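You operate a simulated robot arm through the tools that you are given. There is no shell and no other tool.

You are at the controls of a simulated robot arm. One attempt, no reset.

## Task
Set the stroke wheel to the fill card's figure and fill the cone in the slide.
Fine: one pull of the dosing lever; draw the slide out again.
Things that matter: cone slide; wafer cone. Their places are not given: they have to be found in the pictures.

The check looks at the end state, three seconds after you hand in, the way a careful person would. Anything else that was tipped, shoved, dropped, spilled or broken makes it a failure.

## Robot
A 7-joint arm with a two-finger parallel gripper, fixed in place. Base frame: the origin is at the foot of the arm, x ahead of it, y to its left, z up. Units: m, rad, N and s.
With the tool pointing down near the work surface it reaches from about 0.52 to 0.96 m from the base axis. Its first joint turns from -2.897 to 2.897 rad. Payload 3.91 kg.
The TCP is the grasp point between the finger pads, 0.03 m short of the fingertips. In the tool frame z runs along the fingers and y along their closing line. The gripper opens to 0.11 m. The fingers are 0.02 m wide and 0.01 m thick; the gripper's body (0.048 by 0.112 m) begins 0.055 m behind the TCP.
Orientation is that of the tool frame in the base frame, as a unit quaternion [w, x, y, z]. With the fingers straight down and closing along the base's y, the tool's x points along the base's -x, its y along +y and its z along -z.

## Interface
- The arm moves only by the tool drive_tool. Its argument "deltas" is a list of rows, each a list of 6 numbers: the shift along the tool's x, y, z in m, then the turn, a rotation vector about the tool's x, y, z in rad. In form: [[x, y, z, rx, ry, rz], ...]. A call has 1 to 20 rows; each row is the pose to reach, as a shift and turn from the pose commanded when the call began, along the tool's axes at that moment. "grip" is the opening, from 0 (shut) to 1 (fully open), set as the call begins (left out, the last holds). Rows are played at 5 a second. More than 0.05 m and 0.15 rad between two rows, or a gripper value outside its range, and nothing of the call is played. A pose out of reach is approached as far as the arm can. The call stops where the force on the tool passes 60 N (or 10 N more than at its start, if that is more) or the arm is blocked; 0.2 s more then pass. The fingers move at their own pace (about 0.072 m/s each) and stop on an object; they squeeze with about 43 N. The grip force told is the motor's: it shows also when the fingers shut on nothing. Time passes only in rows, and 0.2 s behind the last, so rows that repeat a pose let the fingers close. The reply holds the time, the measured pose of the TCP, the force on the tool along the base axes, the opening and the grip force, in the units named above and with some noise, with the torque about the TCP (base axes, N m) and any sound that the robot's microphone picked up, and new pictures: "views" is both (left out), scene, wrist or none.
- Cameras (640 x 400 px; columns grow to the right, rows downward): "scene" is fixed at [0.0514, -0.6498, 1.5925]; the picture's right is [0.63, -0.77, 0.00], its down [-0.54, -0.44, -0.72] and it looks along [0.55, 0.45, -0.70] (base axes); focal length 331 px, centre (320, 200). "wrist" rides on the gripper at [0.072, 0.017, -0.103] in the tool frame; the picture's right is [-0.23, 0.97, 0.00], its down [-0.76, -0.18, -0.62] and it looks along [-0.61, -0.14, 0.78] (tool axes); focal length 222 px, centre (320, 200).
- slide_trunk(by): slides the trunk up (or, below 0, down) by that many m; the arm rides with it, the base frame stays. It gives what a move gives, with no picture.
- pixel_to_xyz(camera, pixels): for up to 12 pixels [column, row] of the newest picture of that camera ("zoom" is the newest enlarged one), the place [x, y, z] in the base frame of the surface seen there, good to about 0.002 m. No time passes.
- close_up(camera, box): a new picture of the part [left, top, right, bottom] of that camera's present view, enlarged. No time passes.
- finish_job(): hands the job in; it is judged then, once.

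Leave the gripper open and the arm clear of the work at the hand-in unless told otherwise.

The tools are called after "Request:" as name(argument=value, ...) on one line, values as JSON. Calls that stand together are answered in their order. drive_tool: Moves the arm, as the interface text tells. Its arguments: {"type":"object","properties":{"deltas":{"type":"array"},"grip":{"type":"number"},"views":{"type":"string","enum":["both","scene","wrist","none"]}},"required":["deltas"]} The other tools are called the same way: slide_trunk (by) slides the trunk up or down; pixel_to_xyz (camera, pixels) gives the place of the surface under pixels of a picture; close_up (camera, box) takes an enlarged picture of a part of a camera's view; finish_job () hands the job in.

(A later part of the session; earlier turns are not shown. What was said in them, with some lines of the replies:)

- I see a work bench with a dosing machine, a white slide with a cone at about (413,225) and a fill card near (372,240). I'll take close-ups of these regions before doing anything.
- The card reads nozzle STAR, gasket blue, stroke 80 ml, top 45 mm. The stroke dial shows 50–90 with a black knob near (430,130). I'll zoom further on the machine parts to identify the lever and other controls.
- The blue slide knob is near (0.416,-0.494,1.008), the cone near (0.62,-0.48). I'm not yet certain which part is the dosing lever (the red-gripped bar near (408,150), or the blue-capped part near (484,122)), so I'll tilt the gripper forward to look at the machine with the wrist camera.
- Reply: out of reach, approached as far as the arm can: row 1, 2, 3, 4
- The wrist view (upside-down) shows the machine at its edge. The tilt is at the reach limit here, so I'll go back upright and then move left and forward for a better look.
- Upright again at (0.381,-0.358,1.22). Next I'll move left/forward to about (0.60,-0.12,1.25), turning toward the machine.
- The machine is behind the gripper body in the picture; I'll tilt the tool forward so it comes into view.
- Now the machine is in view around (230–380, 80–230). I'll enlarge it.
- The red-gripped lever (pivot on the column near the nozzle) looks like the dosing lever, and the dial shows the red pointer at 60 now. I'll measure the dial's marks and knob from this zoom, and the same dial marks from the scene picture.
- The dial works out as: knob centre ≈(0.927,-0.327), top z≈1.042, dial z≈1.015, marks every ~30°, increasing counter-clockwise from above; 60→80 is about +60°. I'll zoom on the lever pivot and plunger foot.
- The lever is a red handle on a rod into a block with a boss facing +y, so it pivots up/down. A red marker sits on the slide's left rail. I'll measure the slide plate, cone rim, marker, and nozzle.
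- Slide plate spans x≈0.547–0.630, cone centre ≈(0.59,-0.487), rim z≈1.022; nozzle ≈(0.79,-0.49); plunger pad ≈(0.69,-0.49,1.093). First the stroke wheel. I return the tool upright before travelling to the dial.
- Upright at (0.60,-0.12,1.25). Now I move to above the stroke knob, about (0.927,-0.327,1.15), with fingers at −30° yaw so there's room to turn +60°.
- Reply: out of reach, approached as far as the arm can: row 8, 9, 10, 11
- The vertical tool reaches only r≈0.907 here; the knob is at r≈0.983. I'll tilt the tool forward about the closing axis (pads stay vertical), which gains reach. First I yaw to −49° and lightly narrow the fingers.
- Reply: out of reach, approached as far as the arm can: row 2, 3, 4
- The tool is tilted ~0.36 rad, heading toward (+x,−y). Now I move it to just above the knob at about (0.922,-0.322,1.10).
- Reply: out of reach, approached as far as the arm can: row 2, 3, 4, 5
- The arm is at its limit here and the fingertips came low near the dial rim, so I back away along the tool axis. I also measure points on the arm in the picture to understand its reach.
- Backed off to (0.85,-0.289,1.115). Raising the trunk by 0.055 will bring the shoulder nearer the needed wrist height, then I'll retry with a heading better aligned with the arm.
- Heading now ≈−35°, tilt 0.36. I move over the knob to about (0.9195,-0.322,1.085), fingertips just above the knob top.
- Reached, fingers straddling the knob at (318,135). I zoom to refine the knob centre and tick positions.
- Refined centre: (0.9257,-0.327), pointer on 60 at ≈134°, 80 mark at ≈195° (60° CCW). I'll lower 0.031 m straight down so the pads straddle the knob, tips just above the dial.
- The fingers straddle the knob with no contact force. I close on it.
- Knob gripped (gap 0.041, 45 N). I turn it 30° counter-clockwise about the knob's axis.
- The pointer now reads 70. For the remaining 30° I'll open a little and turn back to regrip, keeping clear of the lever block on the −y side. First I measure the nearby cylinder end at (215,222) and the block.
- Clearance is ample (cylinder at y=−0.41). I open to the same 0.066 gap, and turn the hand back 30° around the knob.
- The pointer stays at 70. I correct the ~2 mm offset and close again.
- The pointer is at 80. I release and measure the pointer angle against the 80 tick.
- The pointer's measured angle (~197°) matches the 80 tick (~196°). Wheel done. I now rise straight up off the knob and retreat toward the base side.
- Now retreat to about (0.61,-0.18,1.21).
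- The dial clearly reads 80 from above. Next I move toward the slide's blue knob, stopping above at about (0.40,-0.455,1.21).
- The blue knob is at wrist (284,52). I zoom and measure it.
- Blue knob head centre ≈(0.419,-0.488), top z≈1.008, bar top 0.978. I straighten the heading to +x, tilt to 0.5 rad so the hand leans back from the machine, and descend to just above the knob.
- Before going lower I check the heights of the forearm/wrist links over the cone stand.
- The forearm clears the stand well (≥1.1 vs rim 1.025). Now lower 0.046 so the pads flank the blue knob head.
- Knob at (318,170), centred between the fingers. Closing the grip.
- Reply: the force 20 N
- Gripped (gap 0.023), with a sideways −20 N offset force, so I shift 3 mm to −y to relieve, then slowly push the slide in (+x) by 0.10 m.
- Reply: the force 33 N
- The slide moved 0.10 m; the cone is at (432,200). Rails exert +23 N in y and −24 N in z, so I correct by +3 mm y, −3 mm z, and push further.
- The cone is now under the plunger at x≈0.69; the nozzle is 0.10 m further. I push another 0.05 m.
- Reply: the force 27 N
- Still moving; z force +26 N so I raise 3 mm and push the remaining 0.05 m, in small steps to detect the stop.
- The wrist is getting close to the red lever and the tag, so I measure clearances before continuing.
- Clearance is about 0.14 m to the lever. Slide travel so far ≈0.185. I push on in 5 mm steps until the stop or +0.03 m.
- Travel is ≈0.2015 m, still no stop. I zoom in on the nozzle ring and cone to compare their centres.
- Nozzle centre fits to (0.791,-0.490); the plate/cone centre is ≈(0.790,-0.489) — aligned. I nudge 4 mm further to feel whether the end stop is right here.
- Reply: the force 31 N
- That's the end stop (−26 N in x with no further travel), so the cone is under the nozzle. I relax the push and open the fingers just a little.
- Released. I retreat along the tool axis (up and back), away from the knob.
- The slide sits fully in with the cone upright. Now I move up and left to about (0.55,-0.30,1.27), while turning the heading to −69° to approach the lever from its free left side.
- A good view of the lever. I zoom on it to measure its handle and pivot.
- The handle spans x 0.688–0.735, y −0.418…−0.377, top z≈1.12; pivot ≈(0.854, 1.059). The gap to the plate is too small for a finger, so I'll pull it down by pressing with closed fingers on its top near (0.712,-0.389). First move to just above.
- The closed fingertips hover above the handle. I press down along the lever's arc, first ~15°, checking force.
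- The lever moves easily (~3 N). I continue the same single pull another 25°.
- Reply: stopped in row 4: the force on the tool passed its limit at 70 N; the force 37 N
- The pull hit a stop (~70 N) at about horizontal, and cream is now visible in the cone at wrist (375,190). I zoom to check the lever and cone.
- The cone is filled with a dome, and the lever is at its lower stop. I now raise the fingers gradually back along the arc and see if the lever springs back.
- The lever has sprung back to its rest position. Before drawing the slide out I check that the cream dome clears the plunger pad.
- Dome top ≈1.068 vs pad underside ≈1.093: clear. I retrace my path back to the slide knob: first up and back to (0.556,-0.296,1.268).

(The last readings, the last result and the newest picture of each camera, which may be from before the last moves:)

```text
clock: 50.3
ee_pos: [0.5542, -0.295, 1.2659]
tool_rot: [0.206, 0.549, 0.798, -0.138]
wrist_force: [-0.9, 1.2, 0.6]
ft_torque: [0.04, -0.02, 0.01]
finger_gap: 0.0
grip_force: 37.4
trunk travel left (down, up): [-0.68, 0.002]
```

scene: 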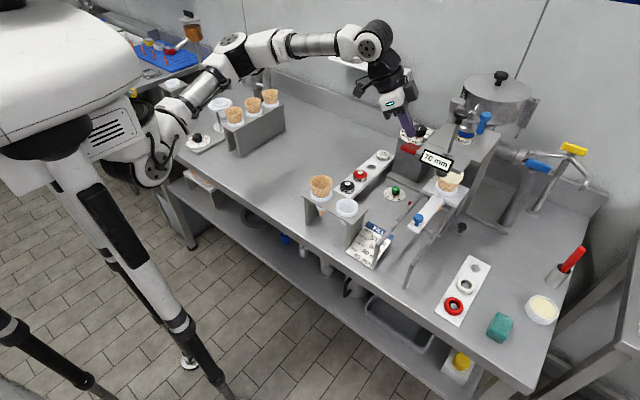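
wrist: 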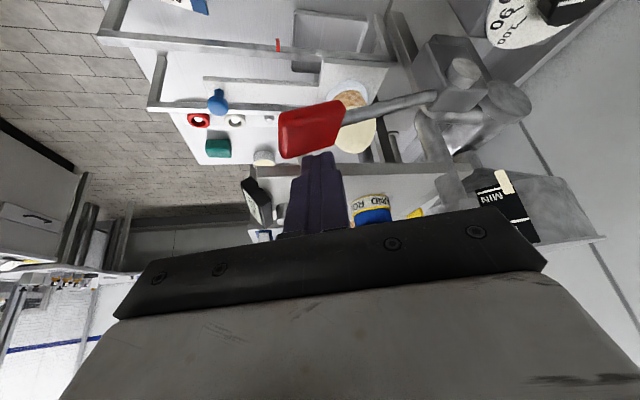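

Now back over the slide handle at (0.504,-0.490,1.127), turning the heading back to +x and opening the fingers to 0.05.

Request:
drive_tool(deltas=[[-0.0087, -0.013, 0.0223, -0.0641, 0, -0.1176], [-0.0173, -0.026, 0.0446, -0.1282, 0, -0.2351], [-0.026, -0.039, 0.0668, -0.1923, 0, -0.3527], [-0.0346, -0.052, 0.0891, -0.2564, 0, -0.4702], [-0.0433, -0.065, 0.1114, -0.3206, 0, -0.5878], [-0.0519, -0.078, 0.1337, -0.3847, 0, -0.7053], [-0.0606, -0.091, 0.1559, -0.4488, 0, -0.8229], [-0.0692, -0.104, 0.1782, -0.5129, 0, -0.9404], [-0.0779, -0.117, 0.2005, -0.577, 0, -1.058], [-0.0779, -0.117, 0.2005, -0.577, 0, -1.058]], grip=0.45)

```text
clock: 52.5
ee_pos: [0.5062, -0.4896, 1.1274]
tool_rot: [0.25, 0.0, 0.968, 0.001]
wrist_force: [0.7, -0.6, -0.2]
ft_torque: [-0.01, -0.02, 0.0]
finger_gap: 0.0495
grip_force: 0.1
trunk travel left (down, up): [-0.68, 0.002]
```

scene: 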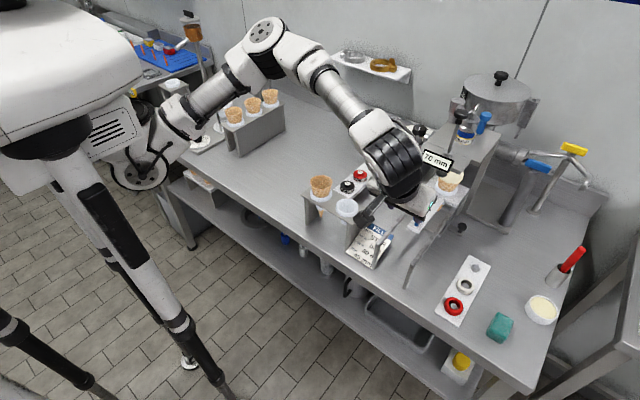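
wrist: 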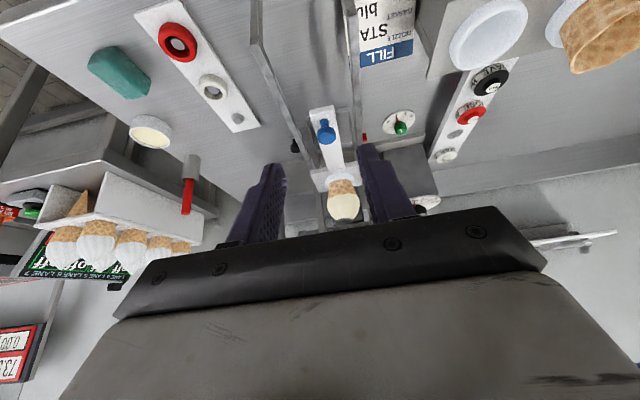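

Reverse the earlier retreat: first re-align, then descend along the tool axis onto the blue knob.

Request:
drive_tool(deltas=[[-0.0397, -0.0006, 0.03, 0, 0, 0], [-0.0397, -0.0006, 0.07, 0, 0, 0], [-0.0397, -0.0006, 0.11, 0, 0, 0], [-0.0397, -0.0006, 0.1501, 0, 0, 0], [-0.0397, -0.0006, 0.1501, 0, 0, 0]], views="wrist")

```text
clock: 53.7
ee_pos: [0.6154, -0.4915, 1.0109]
tool_rot: [0.251, -0.001, 0.968, 0.001]
wrist_force: [-0.2, 0.0, 0.8]
ft_torque: [0.01, -0.01, 0.0]
finger_gap: 0.0494
grip_force: 0.0
trunk travel left (down, up): [-0.68, 0.002]
```

wrist: 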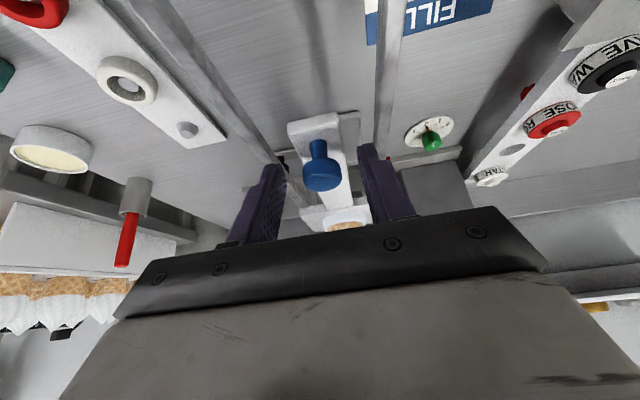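

Slightly low (tips ~2 mm above the bar), so I rise 3 mm, then grip.

Request:
drive_tool(deltas=[[0.0008, 0, -0.0038, 0, 0, 0], [0.0008, 0, -0.0038, 0, 0, 0]], views="none")

Request:
drive_tool(deltas=[[0, 0, 0, 0, 0, 0], [0, 0, 0, 0, 0, 0], [0, 0, 0, 0, 0, 0]], grip=0, views="none")

```text
clock: 54.3
ee_pos: [0.6117, -0.4904, 1.014]
tool_rot: [0.25, -0.001, 0.968, 0.0]
wrist_force: [-0.4, -0.7, -0.3]
ft_torque: [0.02, -0.05, 0.0]
finger_gap: 0.0496
grip_force: 0.1
trunk travel left (down, up): [-0.68, 0.002]
```

```text
clock: 55.1
ee_pos: [0.6106, -0.4896, 1.0156]
tool_rot: [0.25, -0.001, 0.968, 0.001]
wrist_force: [-2.5, 9.6, -0.3]
ft_torque: [0.17, 0.05, 0.06]
finger_gap: 0.023
grip_force: 44.8
trunk travel left (down, up): [-0.68, 0.002]
```

Gripped. I draw the slide out slowly, first 0.05 m, watching the forces.

Request:
drive_tool(deltas=[[0.0044, 0.001, -0.0024, 0, 0, 0], [0.0132, 0.001, -0.0072, 0, 0, 0], [0.022, 0.001, -0.012, 0, 0, 0], [0.0307, 0.001, -0.0168, 0, 0, 0], [0.0395, 0.001, -0.0216, 0, 0, 0], [0.0439, 0.001, -0.024, 0, 0, 0], [0.0439, 0.001, -0.024, 0, 0, 0]])

```text
clock: 56.7
ee_pos: [0.5605, -0.4889, 1.0152]
tool_rot: [0.25, -0.002, 0.968, 0.002]
wrist_force: [0.5, -6.2, -2.3]
ft_torque: [-0.12, 0.42, -0.07]
finger_gap: 0.0229
grip_force: 44.9
trunk travel left (down, up): [-0.68, 0.002]
```

scene: 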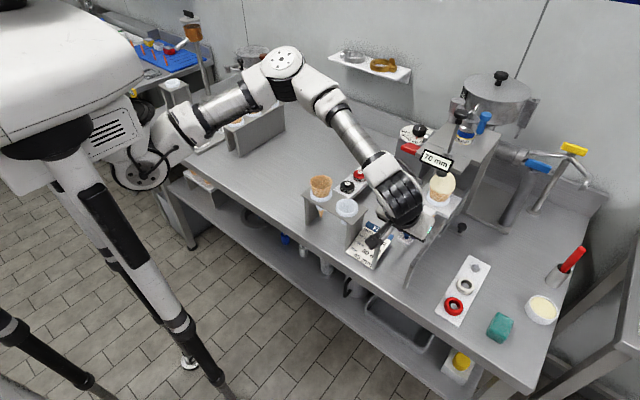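
wrist: 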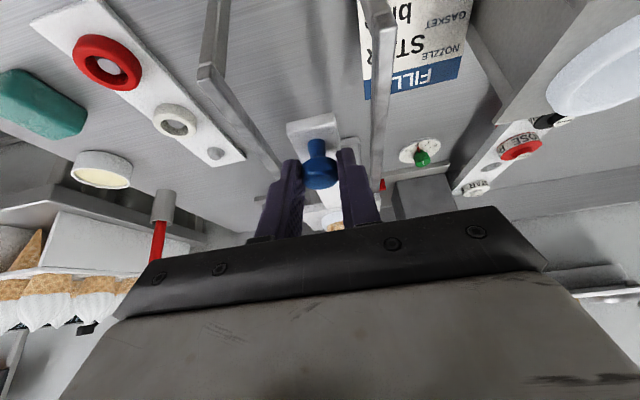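

Smooth, low forces. Now another 0.08 m, passing beneath the plunger pad (cone at (440,185)).

Request:
drive_tool(deltas=[[0.0088, -0.0005, -0.0048, 0, 0, 0], [0.0176, -0.0005, -0.0096, 0, 0, 0], [0.0263, -0.0005, -0.0144, 0, 0, 0], [0.0351, -0.0005, -0.0192, 0, 0, 0], [0.0439, -0.0005, -0.024, 0, 0, 0], [0.0527, -0.0005, -0.0287, 0, 0, 0], [0.0615, -0.0005, -0.0335, 0, 0, 0], [0.0702, -0.0005, -0.0383, 0, 0, 0], [0.0702, -0.0005, -0.0383, 0, 0, 0]])

```text
clock: 58.7
ee_pos: [0.48, -0.4903, 1.0146]
tool_rot: [0.249, -0.001, 0.968, 0.0]
wrist_force: [-0.5, 7.9, -1.0]
ft_torque: [0.12, -0.34, 0.08]
finger_gap: 0.023
grip_force: 45.2
trunk travel left (down, up): [-0.68, 0.002]
```

scene: 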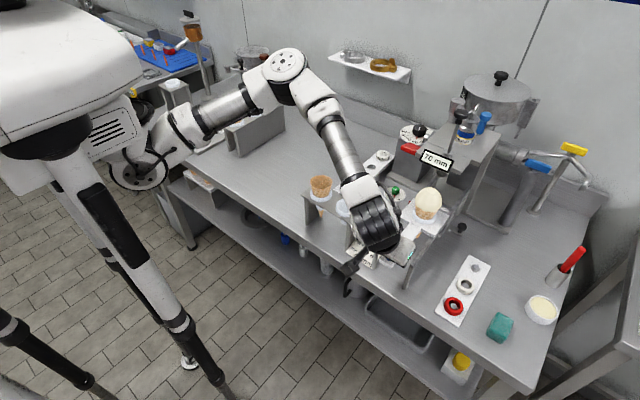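
wrist: 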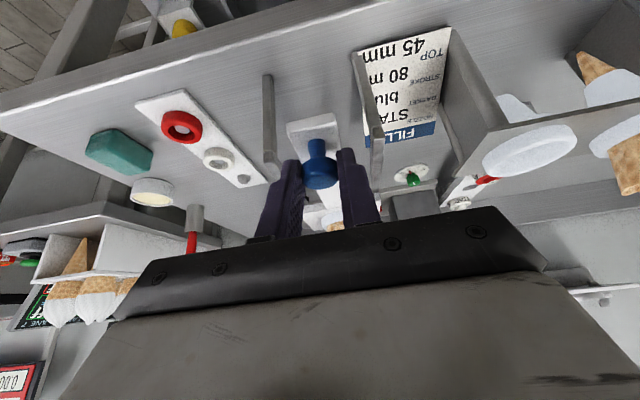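

The filled cone is past the plunger, intact. I draw the remaining 0.07 m to the starting position.

Request:
drive_tool(deltas=[[0.0088, 0.0008, -0.0048, 0, 0, 0], [0.0176, 0.0008, -0.0096, 0, 0, 0], [0.0263, 0.0008, -0.0144, 0, 0, 0], [0.0351, 0.0008, -0.0192, 0, 0, 0], [0.0439, 0.0008, -0.024, 0, 0, 0], [0.0527, 0.0008, -0.0287, 0, 0, 0], [0.0571, 0.0008, -0.0311, 0, 0, 0], [0.0606, 0.0008, -0.0331, 0, 0, 0], [0.0606, 0.0008, -0.0331, 0, 0, 0]])

```text
clock: 60.7
ee_pos: [0.4105, -0.4897, 1.0144]
tool_rot: [0.251, 0.0, 0.968, 0.0]
wrist_force: [1.0, -8.8, 7.6]
ft_torque: [-0.2, 0.29, -0.06]
finger_gap: 0.0234
grip_force: 45.0
trunk travel left (down, up): [-0.68, 0.002]
```

scene: 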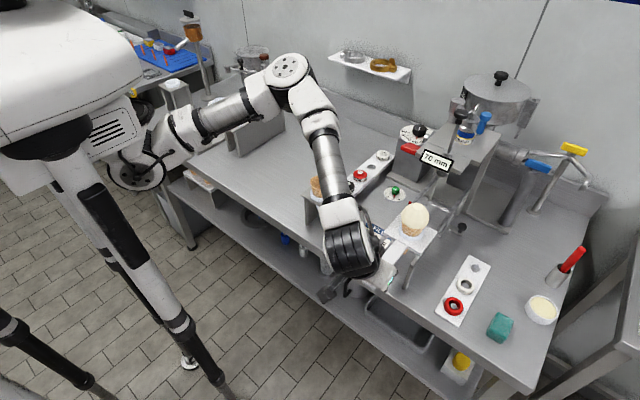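
wrist: 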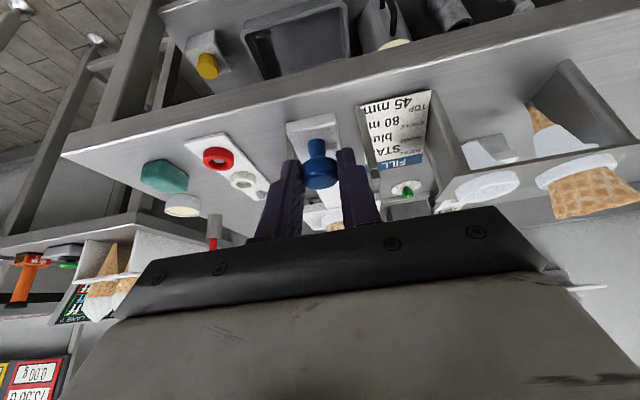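

The slide is back at its starting position (TCP x 0.4105 vs 0.41 before). I release the knob and rise straight up.

Request:
drive_tool(deltas=[[0, 0.001, 0, 0, 0, 0], [0, 0.001, 0, 0, 0, 0], [0, 0.001, 0, 0, 0, 0]], grip=0.5, views="none")

Request:
drive_tool(deltas=[[-0.0144, 0, -0.0263, 0, 0, 0], [-0.0287, 0, -0.0527, 0, 0, 0], [-0.0479, 0, -0.0878, 0, 0, 0], [-0.067, 0, -0.123, 0, 0, 0]])

```text
clock: 61.5
ee_pos: [0.4129, -0.4882, 1.0143]
tool_rot: [0.249, -0.001, 0.968, 0.0]
wrist_force: [-0.9, 0.0, -0.2]
ft_torque: [-0.02, -0.01, 0.03]
finger_gap: 0.0549
grip_force: 0.1
trunk travel left (down, up): [-0.68, 0.002]
```

```text
clock: 62.5
ee_pos: [0.4095, -0.4875, 1.1551]
tool_rot: [0.25, -0.001, 0.968, 0.001]
wrist_force: [-0.7, 0.2, 0.0]
ft_torque: [0.0, -0.04, -0.04]
finger_gap: 0.0552
grip_force: 0.0
trunk travel left (down, up): [-0.68, 0.002]
```

scene: 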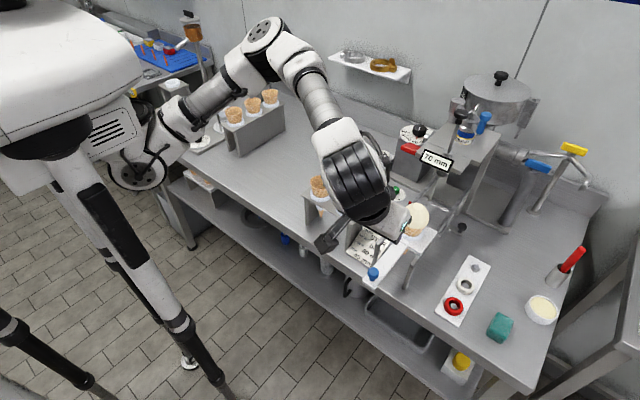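
wrist: 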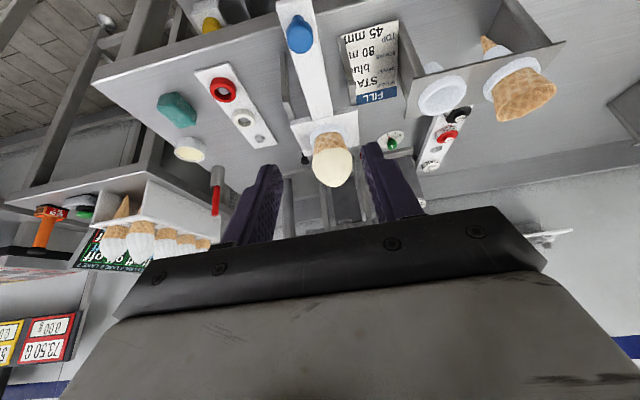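

Slide out with a full cone. I move clear to about (0.50,-0.15,1.28) with the gripper fully open, then verify.

Request:
drive_tool(deltas=[[-0.0154, 0.0378, -0.0074, 0, 0, 0], [-0.0309, 0.0756, -0.0149, 0, 0, 0], [-0.0463, 0.1133, -0.0223, 0, 0, 0], [-0.0618, 0.1511, -0.0298, 0, 0, 0], [-0.0772, 0.1889, -0.0372, 0, 0, 0], [-0.0927, 0.2267, -0.0447, 0, 0, 0], [-0.1081, 0.2644, -0.0521, 0, 0, 0], [-0.1236, 0.3022, -0.0596, 0, 0, 0], [-0.139, 0.34, -0.067, 0, 0, 0]], grip=1)

Request:
close_up(camera="scene", box=[340, 190, 460, 290])

Request:
close_up(camera="scene", box=[380, 100, 500, 210])

Request:
pixel_to_xyz(camera="scene", pixels=[[373, 273], [373, 267], [369, 272], [378, 272], [403, 149], [410, 150]])

```text
clock: 64.5
ee_pos: [0.4992, -0.147, 1.2822]
tool_rot: [0.25, -0.001, 0.968, 0.0]
wrist_force: [-0.2, 0.5, 0.5]
ft_torque: [0.01, 0.02, 0.0]
finger_gap: 0.11
grip_force: 0.0
trunk travel left (down, up): [-0.68, 0.002]
```

scene: 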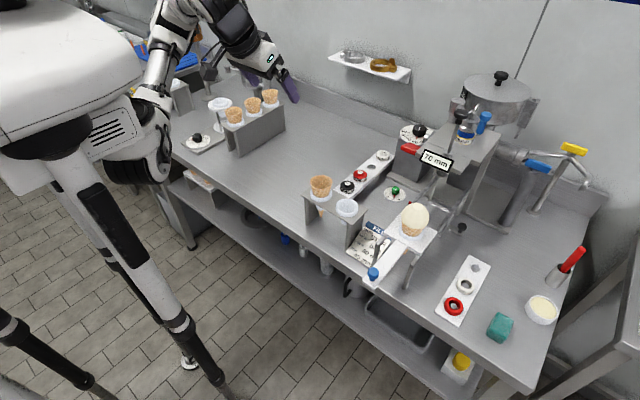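
wrist: 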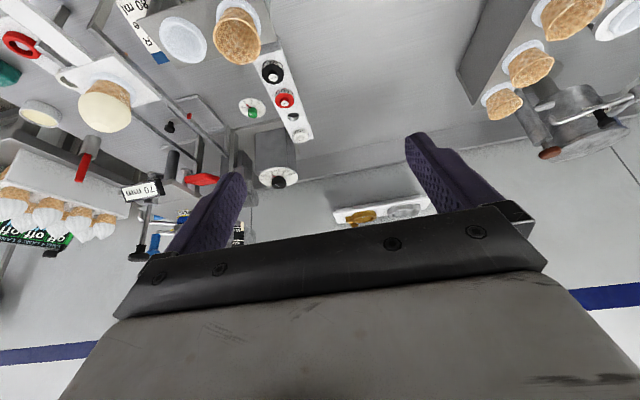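

```text
4.00 times, centred on (400, 240) of scene
```

zoom: 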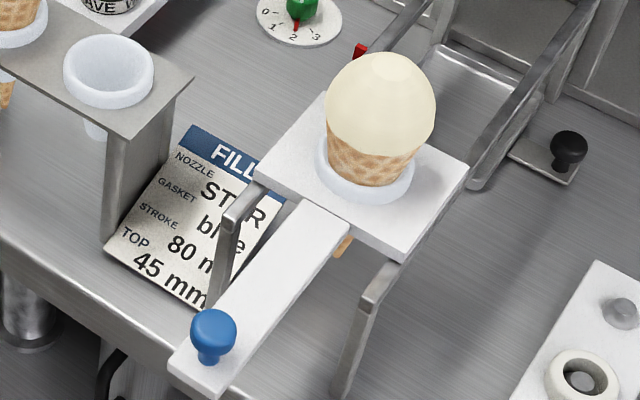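

```text
3.64 times, centred on (440, 155) of scene
```

zoom: 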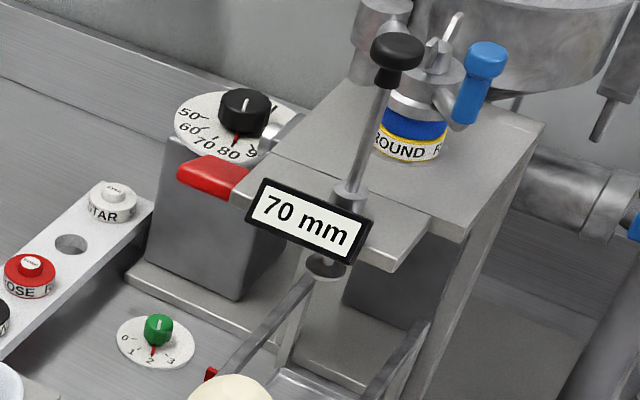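

```text
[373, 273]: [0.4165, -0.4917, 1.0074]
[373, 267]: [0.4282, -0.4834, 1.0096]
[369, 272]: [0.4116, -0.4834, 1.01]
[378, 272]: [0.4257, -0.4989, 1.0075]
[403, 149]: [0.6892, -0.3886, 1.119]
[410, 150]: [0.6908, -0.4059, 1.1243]
```

Check of the end state:
- **Stroke wheel:** it reads 80.
- **Lever:** it is back at rest after one pull.
- **Cone:** it stands upright and filled in the drawn-out slide. The blue knob is back at (0.42,-0.49).
- **Surroundings:** nothing else was moved. The gripper is open and the arm is clear.

I'm handing the job in.

Request:
finish_job()

```text
The job is handed in.
```

I set the stroke wheel to 80, the fill card's figure, and filled the cone with one pull of the dosing lever. I then drew the slide back out to where it started.

- **Wheel:** the pointer started at 60. I turned it to 80 and checked it against the tick marks from above.
- **Slide:** I pushed it in to its end stop, which put the cone under the nozzle to within about 2 mm.
- **Fill:** the lever went down to its lower stop and sprang back by itself. The cone came out upright with a cream dome, and I saw no spills.
- **At hand-in:** the gripper was open, the arm was clear, and nothing else on the bench looked moved.

The card also lists a STAR nozzle, but the machine has a ROUND one fitted. Its "top" figure is 45 mm, while the tag on the plunger reads 70 mm. The task named only the stroke wheel, so I left both as they were.
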